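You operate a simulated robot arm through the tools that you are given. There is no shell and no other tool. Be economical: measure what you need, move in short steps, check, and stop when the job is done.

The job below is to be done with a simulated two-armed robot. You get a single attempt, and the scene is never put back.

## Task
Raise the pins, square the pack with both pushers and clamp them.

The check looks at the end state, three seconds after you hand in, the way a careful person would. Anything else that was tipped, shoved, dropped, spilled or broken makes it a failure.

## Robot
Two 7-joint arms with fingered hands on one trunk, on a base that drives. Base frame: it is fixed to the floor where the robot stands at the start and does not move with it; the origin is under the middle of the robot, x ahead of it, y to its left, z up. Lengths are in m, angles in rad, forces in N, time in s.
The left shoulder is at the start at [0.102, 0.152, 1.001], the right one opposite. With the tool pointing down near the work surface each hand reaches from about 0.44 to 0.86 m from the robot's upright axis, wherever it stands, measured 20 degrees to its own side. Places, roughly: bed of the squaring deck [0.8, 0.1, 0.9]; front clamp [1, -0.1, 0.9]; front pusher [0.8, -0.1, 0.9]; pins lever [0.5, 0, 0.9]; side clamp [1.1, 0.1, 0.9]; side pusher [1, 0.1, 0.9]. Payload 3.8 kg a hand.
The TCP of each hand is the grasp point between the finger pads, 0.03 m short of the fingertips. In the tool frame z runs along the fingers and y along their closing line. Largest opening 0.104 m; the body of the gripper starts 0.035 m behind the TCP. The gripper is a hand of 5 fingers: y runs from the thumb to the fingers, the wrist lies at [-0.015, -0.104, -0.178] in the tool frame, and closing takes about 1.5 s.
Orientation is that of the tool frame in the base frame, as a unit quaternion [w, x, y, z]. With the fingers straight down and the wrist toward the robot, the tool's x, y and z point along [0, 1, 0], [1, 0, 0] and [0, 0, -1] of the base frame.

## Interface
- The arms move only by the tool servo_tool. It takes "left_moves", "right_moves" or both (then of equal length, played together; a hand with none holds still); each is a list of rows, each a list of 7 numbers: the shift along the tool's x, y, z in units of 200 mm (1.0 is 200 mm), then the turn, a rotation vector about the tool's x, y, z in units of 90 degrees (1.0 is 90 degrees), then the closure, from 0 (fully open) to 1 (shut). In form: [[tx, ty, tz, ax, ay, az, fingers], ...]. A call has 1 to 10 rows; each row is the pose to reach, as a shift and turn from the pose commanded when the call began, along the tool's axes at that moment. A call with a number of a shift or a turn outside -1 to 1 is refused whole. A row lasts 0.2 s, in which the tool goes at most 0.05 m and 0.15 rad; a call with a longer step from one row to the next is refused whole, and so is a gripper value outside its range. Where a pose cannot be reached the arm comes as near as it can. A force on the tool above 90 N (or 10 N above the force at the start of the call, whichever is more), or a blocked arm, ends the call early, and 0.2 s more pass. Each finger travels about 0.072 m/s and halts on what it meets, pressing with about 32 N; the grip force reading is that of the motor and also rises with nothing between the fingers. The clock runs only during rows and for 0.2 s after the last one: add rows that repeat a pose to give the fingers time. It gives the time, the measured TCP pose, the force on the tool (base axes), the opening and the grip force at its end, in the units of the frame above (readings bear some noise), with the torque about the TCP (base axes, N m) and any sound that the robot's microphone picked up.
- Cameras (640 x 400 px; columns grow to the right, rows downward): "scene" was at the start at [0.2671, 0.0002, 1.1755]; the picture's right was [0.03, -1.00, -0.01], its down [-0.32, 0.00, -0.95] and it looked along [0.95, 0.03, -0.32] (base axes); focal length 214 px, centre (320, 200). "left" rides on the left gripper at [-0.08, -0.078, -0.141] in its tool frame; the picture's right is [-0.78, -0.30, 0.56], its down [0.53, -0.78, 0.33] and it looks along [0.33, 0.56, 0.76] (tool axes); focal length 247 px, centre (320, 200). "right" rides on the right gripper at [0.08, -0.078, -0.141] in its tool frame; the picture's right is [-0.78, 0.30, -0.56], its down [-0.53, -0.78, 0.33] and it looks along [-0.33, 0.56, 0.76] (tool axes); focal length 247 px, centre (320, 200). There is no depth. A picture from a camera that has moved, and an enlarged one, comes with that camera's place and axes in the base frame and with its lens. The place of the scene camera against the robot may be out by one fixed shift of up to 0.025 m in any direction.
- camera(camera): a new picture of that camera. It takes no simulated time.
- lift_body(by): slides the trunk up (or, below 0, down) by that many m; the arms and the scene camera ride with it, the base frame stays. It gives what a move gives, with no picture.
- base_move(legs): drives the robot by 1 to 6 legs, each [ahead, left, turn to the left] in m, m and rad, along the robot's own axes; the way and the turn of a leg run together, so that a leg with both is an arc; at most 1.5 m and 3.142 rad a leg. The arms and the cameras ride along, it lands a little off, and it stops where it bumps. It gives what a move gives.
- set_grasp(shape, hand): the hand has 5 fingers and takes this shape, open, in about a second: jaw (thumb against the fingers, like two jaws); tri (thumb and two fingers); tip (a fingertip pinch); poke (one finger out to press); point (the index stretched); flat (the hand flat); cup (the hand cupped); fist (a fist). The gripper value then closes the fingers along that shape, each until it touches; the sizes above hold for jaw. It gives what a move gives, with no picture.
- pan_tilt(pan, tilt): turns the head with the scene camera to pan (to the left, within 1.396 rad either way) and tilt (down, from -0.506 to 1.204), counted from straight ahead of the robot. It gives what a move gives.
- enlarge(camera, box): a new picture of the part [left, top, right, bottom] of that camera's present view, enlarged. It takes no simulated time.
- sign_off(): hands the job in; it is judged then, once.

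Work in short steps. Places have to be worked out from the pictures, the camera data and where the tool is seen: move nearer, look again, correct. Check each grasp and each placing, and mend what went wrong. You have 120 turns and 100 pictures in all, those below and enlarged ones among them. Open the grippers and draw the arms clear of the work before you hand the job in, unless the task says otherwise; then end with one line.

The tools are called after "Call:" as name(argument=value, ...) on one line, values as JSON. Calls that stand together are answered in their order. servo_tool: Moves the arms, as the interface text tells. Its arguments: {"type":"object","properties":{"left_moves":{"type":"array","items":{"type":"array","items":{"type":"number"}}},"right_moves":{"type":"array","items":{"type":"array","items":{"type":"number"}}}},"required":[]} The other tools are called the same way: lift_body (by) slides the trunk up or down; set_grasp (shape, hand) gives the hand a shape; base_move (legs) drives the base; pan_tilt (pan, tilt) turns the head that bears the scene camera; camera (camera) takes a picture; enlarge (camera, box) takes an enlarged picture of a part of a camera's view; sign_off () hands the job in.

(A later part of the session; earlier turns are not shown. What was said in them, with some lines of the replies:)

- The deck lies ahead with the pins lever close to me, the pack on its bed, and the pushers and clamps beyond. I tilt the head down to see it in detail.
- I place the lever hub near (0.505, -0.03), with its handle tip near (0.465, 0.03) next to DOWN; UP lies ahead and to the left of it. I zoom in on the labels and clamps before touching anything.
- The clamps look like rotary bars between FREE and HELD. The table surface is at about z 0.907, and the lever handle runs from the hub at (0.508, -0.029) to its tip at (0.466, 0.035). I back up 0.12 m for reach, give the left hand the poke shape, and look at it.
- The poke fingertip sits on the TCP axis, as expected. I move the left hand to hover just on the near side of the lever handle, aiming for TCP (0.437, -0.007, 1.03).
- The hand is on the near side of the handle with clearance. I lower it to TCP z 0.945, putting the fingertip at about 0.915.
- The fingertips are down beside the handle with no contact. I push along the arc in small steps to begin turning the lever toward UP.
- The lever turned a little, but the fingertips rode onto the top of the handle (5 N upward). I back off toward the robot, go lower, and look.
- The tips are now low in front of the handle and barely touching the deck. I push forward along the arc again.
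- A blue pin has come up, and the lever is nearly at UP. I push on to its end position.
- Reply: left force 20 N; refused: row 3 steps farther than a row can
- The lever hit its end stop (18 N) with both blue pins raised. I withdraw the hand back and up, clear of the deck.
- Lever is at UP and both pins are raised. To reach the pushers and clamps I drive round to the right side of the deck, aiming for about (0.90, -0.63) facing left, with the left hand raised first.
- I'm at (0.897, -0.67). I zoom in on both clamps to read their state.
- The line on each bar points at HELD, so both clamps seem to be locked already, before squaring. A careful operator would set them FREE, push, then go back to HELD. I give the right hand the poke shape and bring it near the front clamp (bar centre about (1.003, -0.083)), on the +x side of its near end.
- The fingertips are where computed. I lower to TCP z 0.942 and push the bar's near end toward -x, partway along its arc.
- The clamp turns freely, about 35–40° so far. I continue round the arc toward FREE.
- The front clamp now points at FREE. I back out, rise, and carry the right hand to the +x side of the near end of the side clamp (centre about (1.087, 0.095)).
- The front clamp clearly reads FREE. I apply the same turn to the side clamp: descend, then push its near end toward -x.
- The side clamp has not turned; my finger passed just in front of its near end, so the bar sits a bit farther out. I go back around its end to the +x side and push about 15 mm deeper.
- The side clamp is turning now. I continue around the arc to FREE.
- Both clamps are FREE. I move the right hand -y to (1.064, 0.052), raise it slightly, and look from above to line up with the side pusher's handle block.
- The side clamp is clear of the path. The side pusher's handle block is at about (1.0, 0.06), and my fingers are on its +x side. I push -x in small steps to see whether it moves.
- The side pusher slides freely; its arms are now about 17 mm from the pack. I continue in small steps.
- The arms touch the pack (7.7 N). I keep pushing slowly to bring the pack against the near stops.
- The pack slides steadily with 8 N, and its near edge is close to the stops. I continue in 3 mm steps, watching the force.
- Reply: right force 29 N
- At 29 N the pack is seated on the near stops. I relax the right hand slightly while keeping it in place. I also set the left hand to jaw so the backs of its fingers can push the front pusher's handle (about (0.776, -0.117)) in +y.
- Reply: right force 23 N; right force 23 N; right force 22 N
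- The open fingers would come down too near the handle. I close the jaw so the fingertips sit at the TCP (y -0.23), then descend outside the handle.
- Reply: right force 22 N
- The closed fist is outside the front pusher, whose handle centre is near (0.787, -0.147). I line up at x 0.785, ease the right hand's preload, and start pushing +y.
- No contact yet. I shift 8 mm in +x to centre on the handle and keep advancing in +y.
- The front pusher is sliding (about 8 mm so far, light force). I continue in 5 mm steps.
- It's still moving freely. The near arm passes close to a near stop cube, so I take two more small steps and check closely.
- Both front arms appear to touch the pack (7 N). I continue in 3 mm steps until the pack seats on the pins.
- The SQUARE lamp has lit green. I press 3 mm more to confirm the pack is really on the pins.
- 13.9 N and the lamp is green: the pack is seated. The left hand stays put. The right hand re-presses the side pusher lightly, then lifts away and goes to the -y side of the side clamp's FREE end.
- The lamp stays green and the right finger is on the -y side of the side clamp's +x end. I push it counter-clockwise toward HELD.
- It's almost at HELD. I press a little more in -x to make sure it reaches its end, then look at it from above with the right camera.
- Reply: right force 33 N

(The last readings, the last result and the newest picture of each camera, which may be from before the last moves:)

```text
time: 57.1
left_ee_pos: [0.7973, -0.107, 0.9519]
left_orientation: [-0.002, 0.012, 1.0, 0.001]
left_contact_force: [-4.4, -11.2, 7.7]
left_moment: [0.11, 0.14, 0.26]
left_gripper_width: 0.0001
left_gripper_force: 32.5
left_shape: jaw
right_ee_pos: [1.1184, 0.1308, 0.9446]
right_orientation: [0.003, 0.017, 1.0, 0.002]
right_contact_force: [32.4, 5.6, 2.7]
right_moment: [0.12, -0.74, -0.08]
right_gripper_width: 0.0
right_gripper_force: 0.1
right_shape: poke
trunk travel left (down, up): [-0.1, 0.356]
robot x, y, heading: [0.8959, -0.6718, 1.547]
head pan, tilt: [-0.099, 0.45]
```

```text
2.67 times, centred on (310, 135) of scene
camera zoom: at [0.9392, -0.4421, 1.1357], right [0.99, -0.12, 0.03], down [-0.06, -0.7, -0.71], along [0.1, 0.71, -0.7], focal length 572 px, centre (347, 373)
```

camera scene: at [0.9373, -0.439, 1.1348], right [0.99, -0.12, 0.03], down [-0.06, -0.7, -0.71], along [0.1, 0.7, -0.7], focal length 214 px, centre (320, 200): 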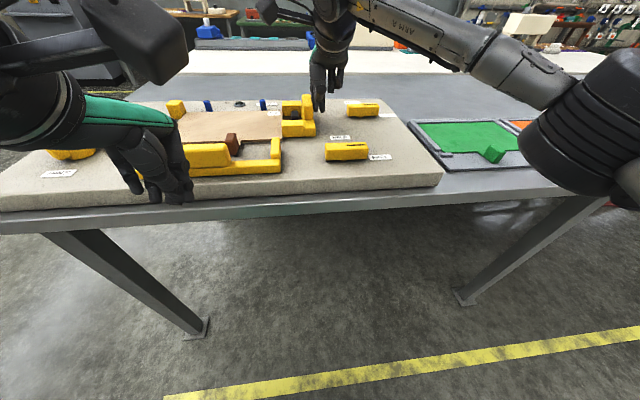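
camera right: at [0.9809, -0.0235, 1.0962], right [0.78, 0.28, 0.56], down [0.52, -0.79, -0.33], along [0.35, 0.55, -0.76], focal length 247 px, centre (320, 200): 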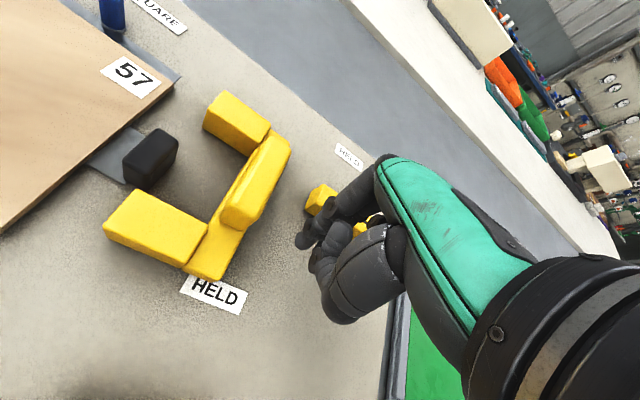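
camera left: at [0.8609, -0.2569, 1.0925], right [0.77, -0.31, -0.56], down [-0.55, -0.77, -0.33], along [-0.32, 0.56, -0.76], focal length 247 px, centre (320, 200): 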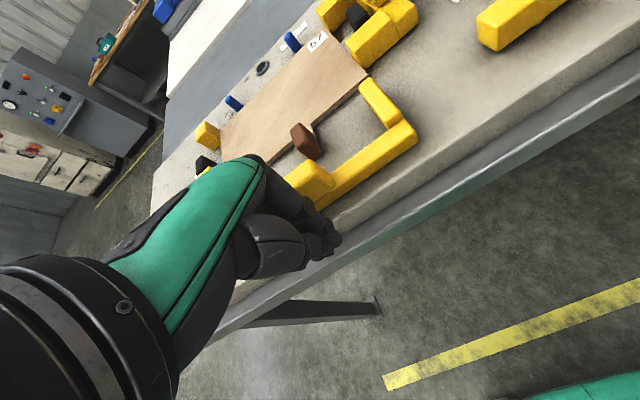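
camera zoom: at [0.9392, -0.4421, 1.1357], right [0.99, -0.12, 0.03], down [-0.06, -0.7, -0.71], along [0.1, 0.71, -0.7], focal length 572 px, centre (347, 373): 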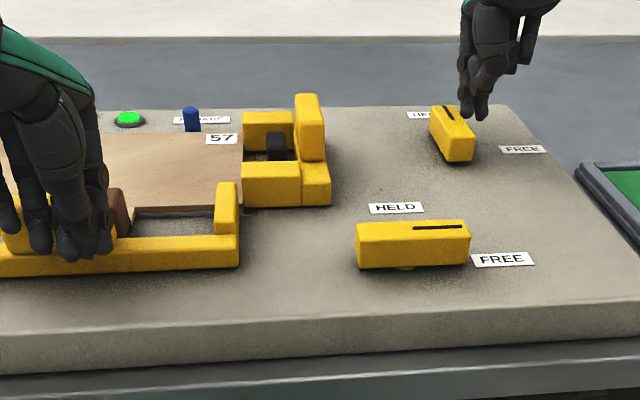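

The side clamp is on its end stop at HELD (32 N). I release, rise, and carry the right hand back over to above the -y side of the front clamp.

Call:
servo_tool(right_moves=[[-0.15, 0, 0, 0, 0, 0, 0], [-0.2, 0, -0.2, 0, 0, 0, 0], [-0.2, -0.1, -0.4, 0, 0, 0, 0], [-0.1, -0.3, -0.45, 0, 0, 0, 0], [0.0, -0.5, -0.45, 0, 0, 0, 0], [0.1, -0.7, -0.45, 0, 0, 0, 0], [0.2, -0.9, -0.45, 0, 0, 0, 0], [0.3, -1.0, -0.45, 0, 0, 0, 0]])

Call:
enlarge(camera="scene", box=[190, 60, 430, 210])

```text
time: 58.9
left_ee_pos: [0.7923, -0.1077, 0.9513]
left_orientation: [0.0, 0.011, 1.0, 0.001]
left_contact_force: [-2.5, -10.3, 3.4]
left_moment: [0.06, 0.06, 0.17]
left_gripper_width: 0.0
left_gripper_force: 31.9
left_shape: jaw
right_ee_pos: [1.0418, -0.0694, 1.0359]
right_orientation: [-0.001, 0.012, 1.0, 0.0]
right_contact_force: [-0.1, 0.8, 0.4]
right_moment: [0.01, -0.01, -0.01]
right_gripper_width: 0.0
right_gripper_force: 0.1
right_shape: poke
trunk travel left (down, up): [-0.1, 0.356]
robot x, y, heading: [0.8969, -0.6692, 1.551]
head pan, tilt: [-0.099, 0.45]
```

```text
2.67 times, centred on (310, 135) of scene
camera zoom: at [0.9336, -0.4417, 1.1355], right [0.99, -0.12, 0.03], down [-0.06, -0.7, -0.71], along [0.11, 0.71, -0.7], focal length 572 px, centre (347, 373)
```

zoom: 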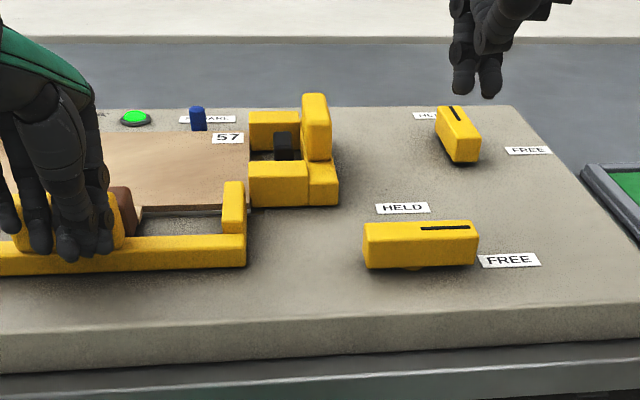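

The side clamp reads HELD. I lower the right finger on the -y side of the front clamp's +x end.

Call:
servo_tool(right_moves=[[0.03, -0.2, 0, 0, 0, 0, 0], [0.065, -0.35, 0.05, 0, 0, 0, 0], [0.065, -0.35, 0.25, 0, 0, 0, 0], [0.065, -0.35, 0.46, 0, 0, 0, 0]])

Call:
servo_tool(right_moves=[[-0.01, 0.1, 0, 0, 0, 0, 0], [-0.01, 0.175, 0, 0, 0, 0, 0], [-0.035, 0.21, 0, 0, 0, 0, 0], [-0.055, 0.245, 0, 0, 0, 0, 0], [-0.062, 0.285, 0, 0, 0, 0, 0], [-0.06, 0.325, 0, 0, 0, 0, 0], [-0.045, 0.375, 0, 0, 0, 0, 0], [-0.015, 0.415, 0, 0, 0, 0, 0]])

Call:
enlarge(camera="scene", box=[190, 60, 430, 210])

```text
time: 59.9
left_ee_pos: [0.793, -0.1061, 0.9514]
left_orientation: [0.001, 0.01, 1.0, 0.0]
left_contact_force: [-1.4, -3.7, 3.7]
left_moment: [0.04, 0.05, 0.04]
left_gripper_width: 0.0
left_gripper_force: 31.8
left_shape: jaw
right_ee_pos: [1.0278, -0.1372, 0.9418]
right_orientation: [0.001, 0.011, 1.0, 0.0]
right_contact_force: [0.1, -0.2, -0.2]
right_moment: [0.0, 0.01, 0.01]
right_gripper_width: 0.0
right_gripper_force: 0.1
right_shape: poke
trunk travel left (down, up): [-0.1, 0.356]
robot x, y, heading: [0.8959, -0.6698, 1.55]
head pan, tilt: [-0.099, 0.45]
```

```text
time: 61.7
left_ee_pos: [0.795, -0.105, 0.9519]
left_orientation: [-0.001, 0.011, 1.0, 0.0]
left_contact_force: [-0.8, -3.6, 2.5]
left_moment: [0.05, 0.02, 0.09]
left_gripper_width: 0.0
left_gripper_force: 31.7
left_shape: jaw
right_ee_pos: [1.0342, -0.0544, 0.9412]
right_orientation: [0.001, 0.012, 1.0, 0.0]
right_contact_force: [8.2, -2.9, -1.8]
right_moment: [-0.07, -0.2, 0.05]
right_gripper_width: 0.0
right_gripper_force: 0.1
right_shape: poke
trunk travel left (down, up): [-0.1, 0.356]
robot x, y, heading: [0.8974, -0.6715, 1.545]
head pan, tilt: [-0.099, 0.45]
```

```text
2.67 times, centred on (310, 135) of scene
camera zoom: at [0.9357, -0.4407, 1.1352], right [0.99, -0.12, 0.03], down [-0.06, -0.7, -0.71], along [0.1, 0.7, -0.7], focal length 572 px, centre (347, 373)
```

zoom: 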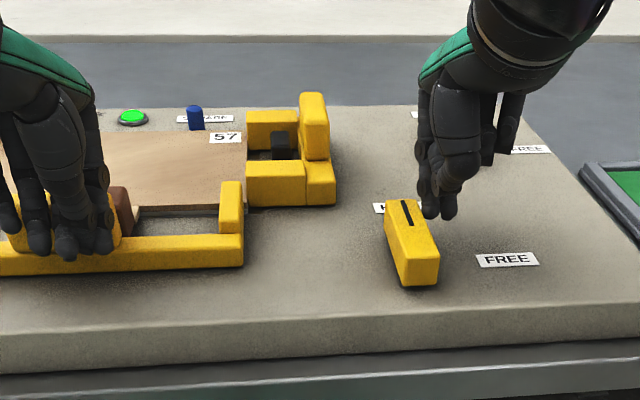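

The front clamp is at about 90°. I press a little more to confirm its stop, as with the side clamp.

Call:
servo_tool(right_moves=[[0.03, 0, 0, 0, 0, 0, 0], [0.055, 0, 0, 0, 0, 0, 0]])

Call:
servo_tool(right_moves=[[-0.15, 0, 0, 0, 0, 0, 0], [-0.2, 0, -0.2, 0, 0, 0, 0], [-0.2, -0.1, -0.4, 0, 0, 0, 0], [-0.2, -0.3, -0.5, 0, 0, 0, 0], [-0.2, -0.5, -0.6, 0, 0, 0, 0], [-0.2, -0.7, -0.7, 0, 0, 0, 0]])

Call:
servo_tool(left_moves=[[0, -0.1, 0, 0, 0, 0, 1], [0, -0.3, 0, 0, 0, 0, 1], [0, -0.5, 0, 0, 0, 0, 1], [0, -0.5, -0.2, 0, 0, 0, 1], [0, -0.5, -0.4, 0, 0, 0, 1], [0, -0.5, -0.6, 0, 0, 0, 1], [0.1, -0.5, -0.8, 0, 0, 0, 1]])

Call:
camera(camera="scene")

Call:
enlarge(camera="scene", box=[130, 60, 430, 210])

```text
time: 62.3
left_ee_pos: [0.7984, -0.1043, 0.9512]
left_orientation: [-0.003, 0.011, 1.0, 0.0]
left_contact_force: [-2.1, -5.5, 4.6]
left_moment: [0.06, 0.02, 0.11]
left_gripper_width: 0.0002
left_gripper_force: 32.1
left_shape: jaw
right_ee_pos: [1.0328, -0.0525, 0.9399]
right_orientation: [0.001, 0.018, 1.0, -0.002]
right_contact_force: [40.0, 2.6, -1.8]
right_moment: [0.1, -0.84, 0.07]
right_gripper_width: 0.0
right_gripper_force: 0.1
right_shape: poke
trunk travel left (down, up): [-0.1, 0.356]
robot x, y, heading: [0.8977, -0.6673, 1.545]
head pan, tilt: [-0.099, 0.45]
```

```text
time: 63.7
left_ee_pos: [0.7916, -0.1057, 0.9513]
left_orientation: [0.001, 0.011, 1.0, 0.001]
left_contact_force: [-0.7, -3.5, 3.9]
left_moment: [0.07, 0.05, 0.05]
left_gripper_width: 0.0001
left_gripper_force: 32.0
left_shape: jaw
right_ee_pos: [1.0583, -0.1959, 1.0807]
right_orientation: [-0.001, 0.011, 1.0, -0.001]
right_contact_force: [0.1, -0.7, -0.2]
right_moment: [0.0, 0.01, 0.02]
right_gripper_width: 0.0
right_gripper_force: 0.1
right_shape: poke
trunk travel left (down, up): [-0.1, 0.356]
robot x, y, heading: [0.8954, -0.671, 1.548]
head pan, tilt: [-0.099, 0.45]
```

```text
time: 65.3
left_ee_pos: [0.7695, -0.2061, 1.1105]
left_orientation: [0.001, 0.012, 1.0, -0.001]
left_contact_force: [0.5, 1.1, 0.1]
left_moment: [0.0, -0.01, -0.01]
left_gripper_width: 0.0
left_gripper_force: 32.1
left_shape: jaw
right_ee_pos: [1.0567, -0.1941, 1.0818]
right_orientation: [0.0, 0.011, 1.0, 0.0]
right_contact_force: [-0.5, 0.0, -0.4]
right_moment: [0.01, -0.03, 0.02]
right_gripper_width: 0.0
right_gripper_force: 0.1
right_shape: poke
trunk travel left (down, up): [-0.1, 0.356]
robot x, y, heading: [0.899, -0.6716, 1.547]
head pan, tilt: [-0.099, 0.45]
```

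```text
33 pictures are left
camera scene: at [0.9332, -0.4405, 1.1353], right [0.99, -0.12, 0.03], down [-0.06, -0.7, -0.71], along [0.11, 0.7, -0.7], focal length 214 px, centre (320, 200)
```

scene: 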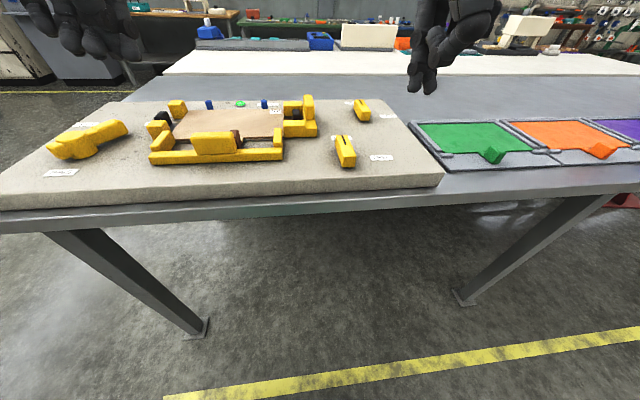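

```text
2.13 times, centred on (280, 135) of scene
camera zoom: at [0.9332, -0.4405, 1.1353], right [0.99, -0.12, 0.03], down [-0.06, -0.7, -0.71], along [0.11, 0.7, -0.7], focal length 458 px, centre (405, 339)
```

zoom: 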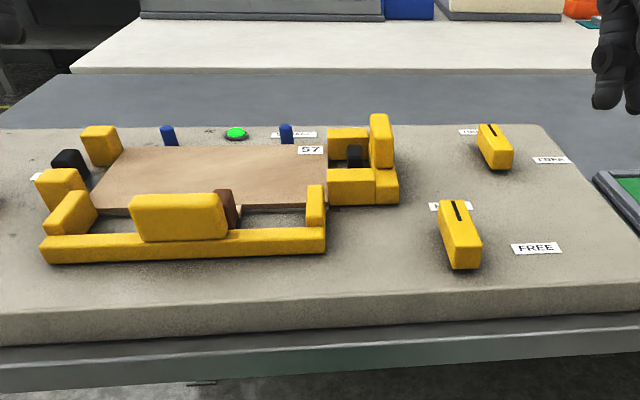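

Everything is set: pins up, lamp green, both clamps at HELD after reaching their stops. I open both hands, draw them back over the floor, and take a last close look.

Call:
servo_tool(left_moves=[[0, 0, -0.2, 0, 0, 0, 0.6], [0, 0, -0.35, 0, 0, 0, 0.2], [0, 0, -0.35, 0, 0, 0, 0], [0, 0, -0.35, 0, 0, 0, 0], [0, 0, -0.35, 0, 0, 0, 0], [0, 0, -0.35, 0, 0, 0, 0]], right_moves=[[0, -0.05, -0.2, 0, 0, 0, 0], [0, -0.1, -0.4, 0, 0, 0, 0], [0, -0.1, -0.5, 0, 0, 0, 0], [0, -0.1, -0.5, 0, 0, 0, 0], [0, -0.1, -0.5, 0, 0, 0, 0], [0, -0.1, -0.5, 0, 0, 0, 0]])

Call:
set_grasp(hand="right", shape="jaw")

Call:
enlarge(camera="left", box=[280, 0, 600, 240])

Call:
enlarge(camera="right", box=[0, 0, 320, 240])

Call:
enlarge(camera="scene", box=[30, 70, 330, 210])

```text
time: 66.7
left_ee_pos: [0.7692, -0.2039, 1.1807]
left_orientation: [0.0, 0.011, 1.0, 0.0]
left_contact_force: [-0.9, -0.1, -0.3]
left_moment: [-0.02, 0.01, -0.01]
left_gripper_width: 0.1035
left_gripper_force: 0.0
left_shape: jaw
right_ee_pos: [1.057, -0.2121, 1.1808]
right_orientation: [0.0, 0.011, 1.0, -0.001]
right_contact_force: [0.7, 0.6, 0.3]
right_moment: [-0.01, 0.0, 0.0]
right_gripper_width: 0.0001
right_gripper_force: 0.1
right_shape: poke
trunk travel left (down, up): [-0.1, 0.356]
robot x, y, heading: [0.8996, -0.6724, 1.546]
head pan, tilt: [-0.099, 0.45]
```

```text
time: 67.6
left_ee_pos: [0.7701, -0.2039, 1.181]
left_orientation: [0.0, 0.012, 1.0, 0.0]
left_contact_force: [-0.4, -0.7, -0.2]
left_moment: [0.02, 0.0, -0.01]
left_gripper_width: 0.1034
left_gripper_force: 0.0
left_shape: jaw
right_ee_pos: [1.0563, -0.2133, 1.181]
right_orientation: [0.001, 0.012, 1.0, 0.0]
right_contact_force: [-0.1, -0.4, 0.3]
right_moment: [-0.02, -0.01, 0.02]
right_gripper_width: 0.1039
right_gripper_force: 0.1
right_shape: jaw
trunk travel left (down, up): [-0.1, 0.356]
robot x, y, heading: [0.8952, -0.6687, 1.547]
head pan, tilt: [-0.099, 0.45]
```

```text
1.67 times, centred on (440, 120) of left
camera zoom: at [0.8483, -0.2835, 1.3234], right [0.77, -0.31, -0.56], down [-0.55, -0.77, -0.33], along [-0.32, 0.56, -0.76], focal length 412 px, centre (120, 333)
```

zoom: 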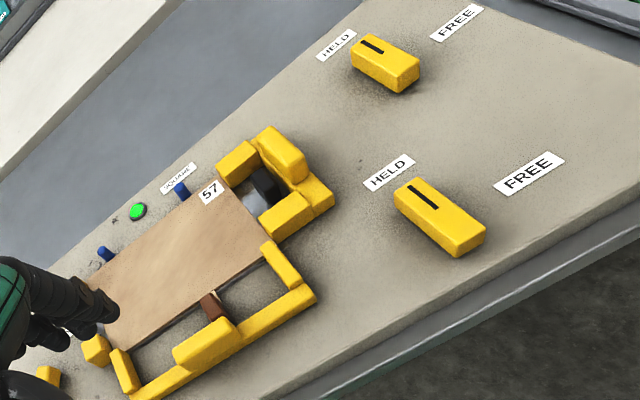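

```text
1.67 times, centred on (160, 120) of right
camera zoom: at [0.9752, -0.2886, 1.3225], right [0.78, 0.28, 0.56], down [0.52, -0.79, -0.33], along [0.35, 0.55, -0.76], focal length 412 px, centre (587, 333)
```

zoom: 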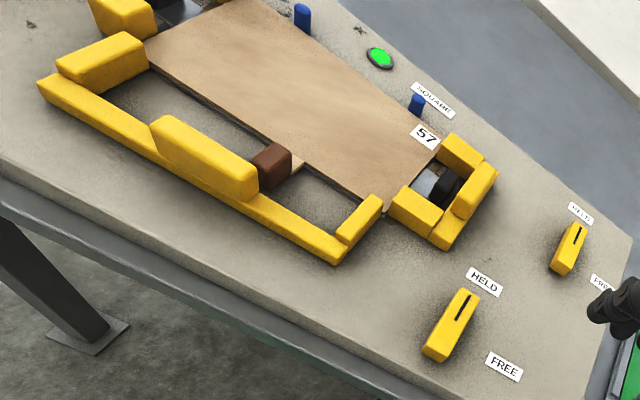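

```text
2.13 times, centred on (180, 140) of scene
camera zoom: at [0.9339, -0.4396, 1.135], right [0.99, -0.12, 0.03], down [-0.06, -0.7, -0.71], along [0.11, 0.7, -0.7], focal length 458 px, centre (619, 328)
```

zoom: 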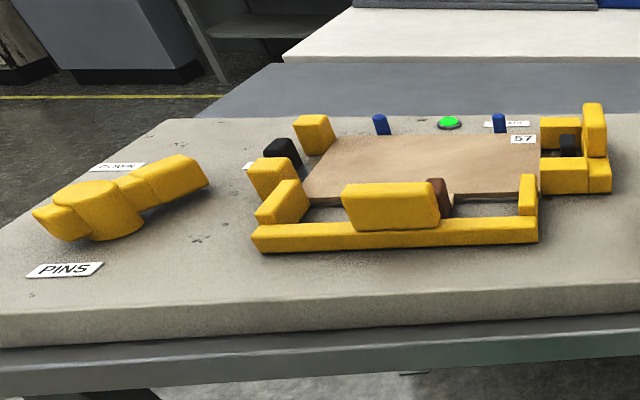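

The last views show the pins raised, the pack against pins and stops, both pushers on the pack, the lamp green, both clamps at HELD and the hands open and clear. I hand in.

Call:
sign_off()

```text
The job is handed in.
```

The pins are raised, the pack is squared against the pins and stops with both pushers (the SQUARE lamp is green), and both clamps are at HELD. They started at HELD, so I turned them to FREE first so the pushers could slide.
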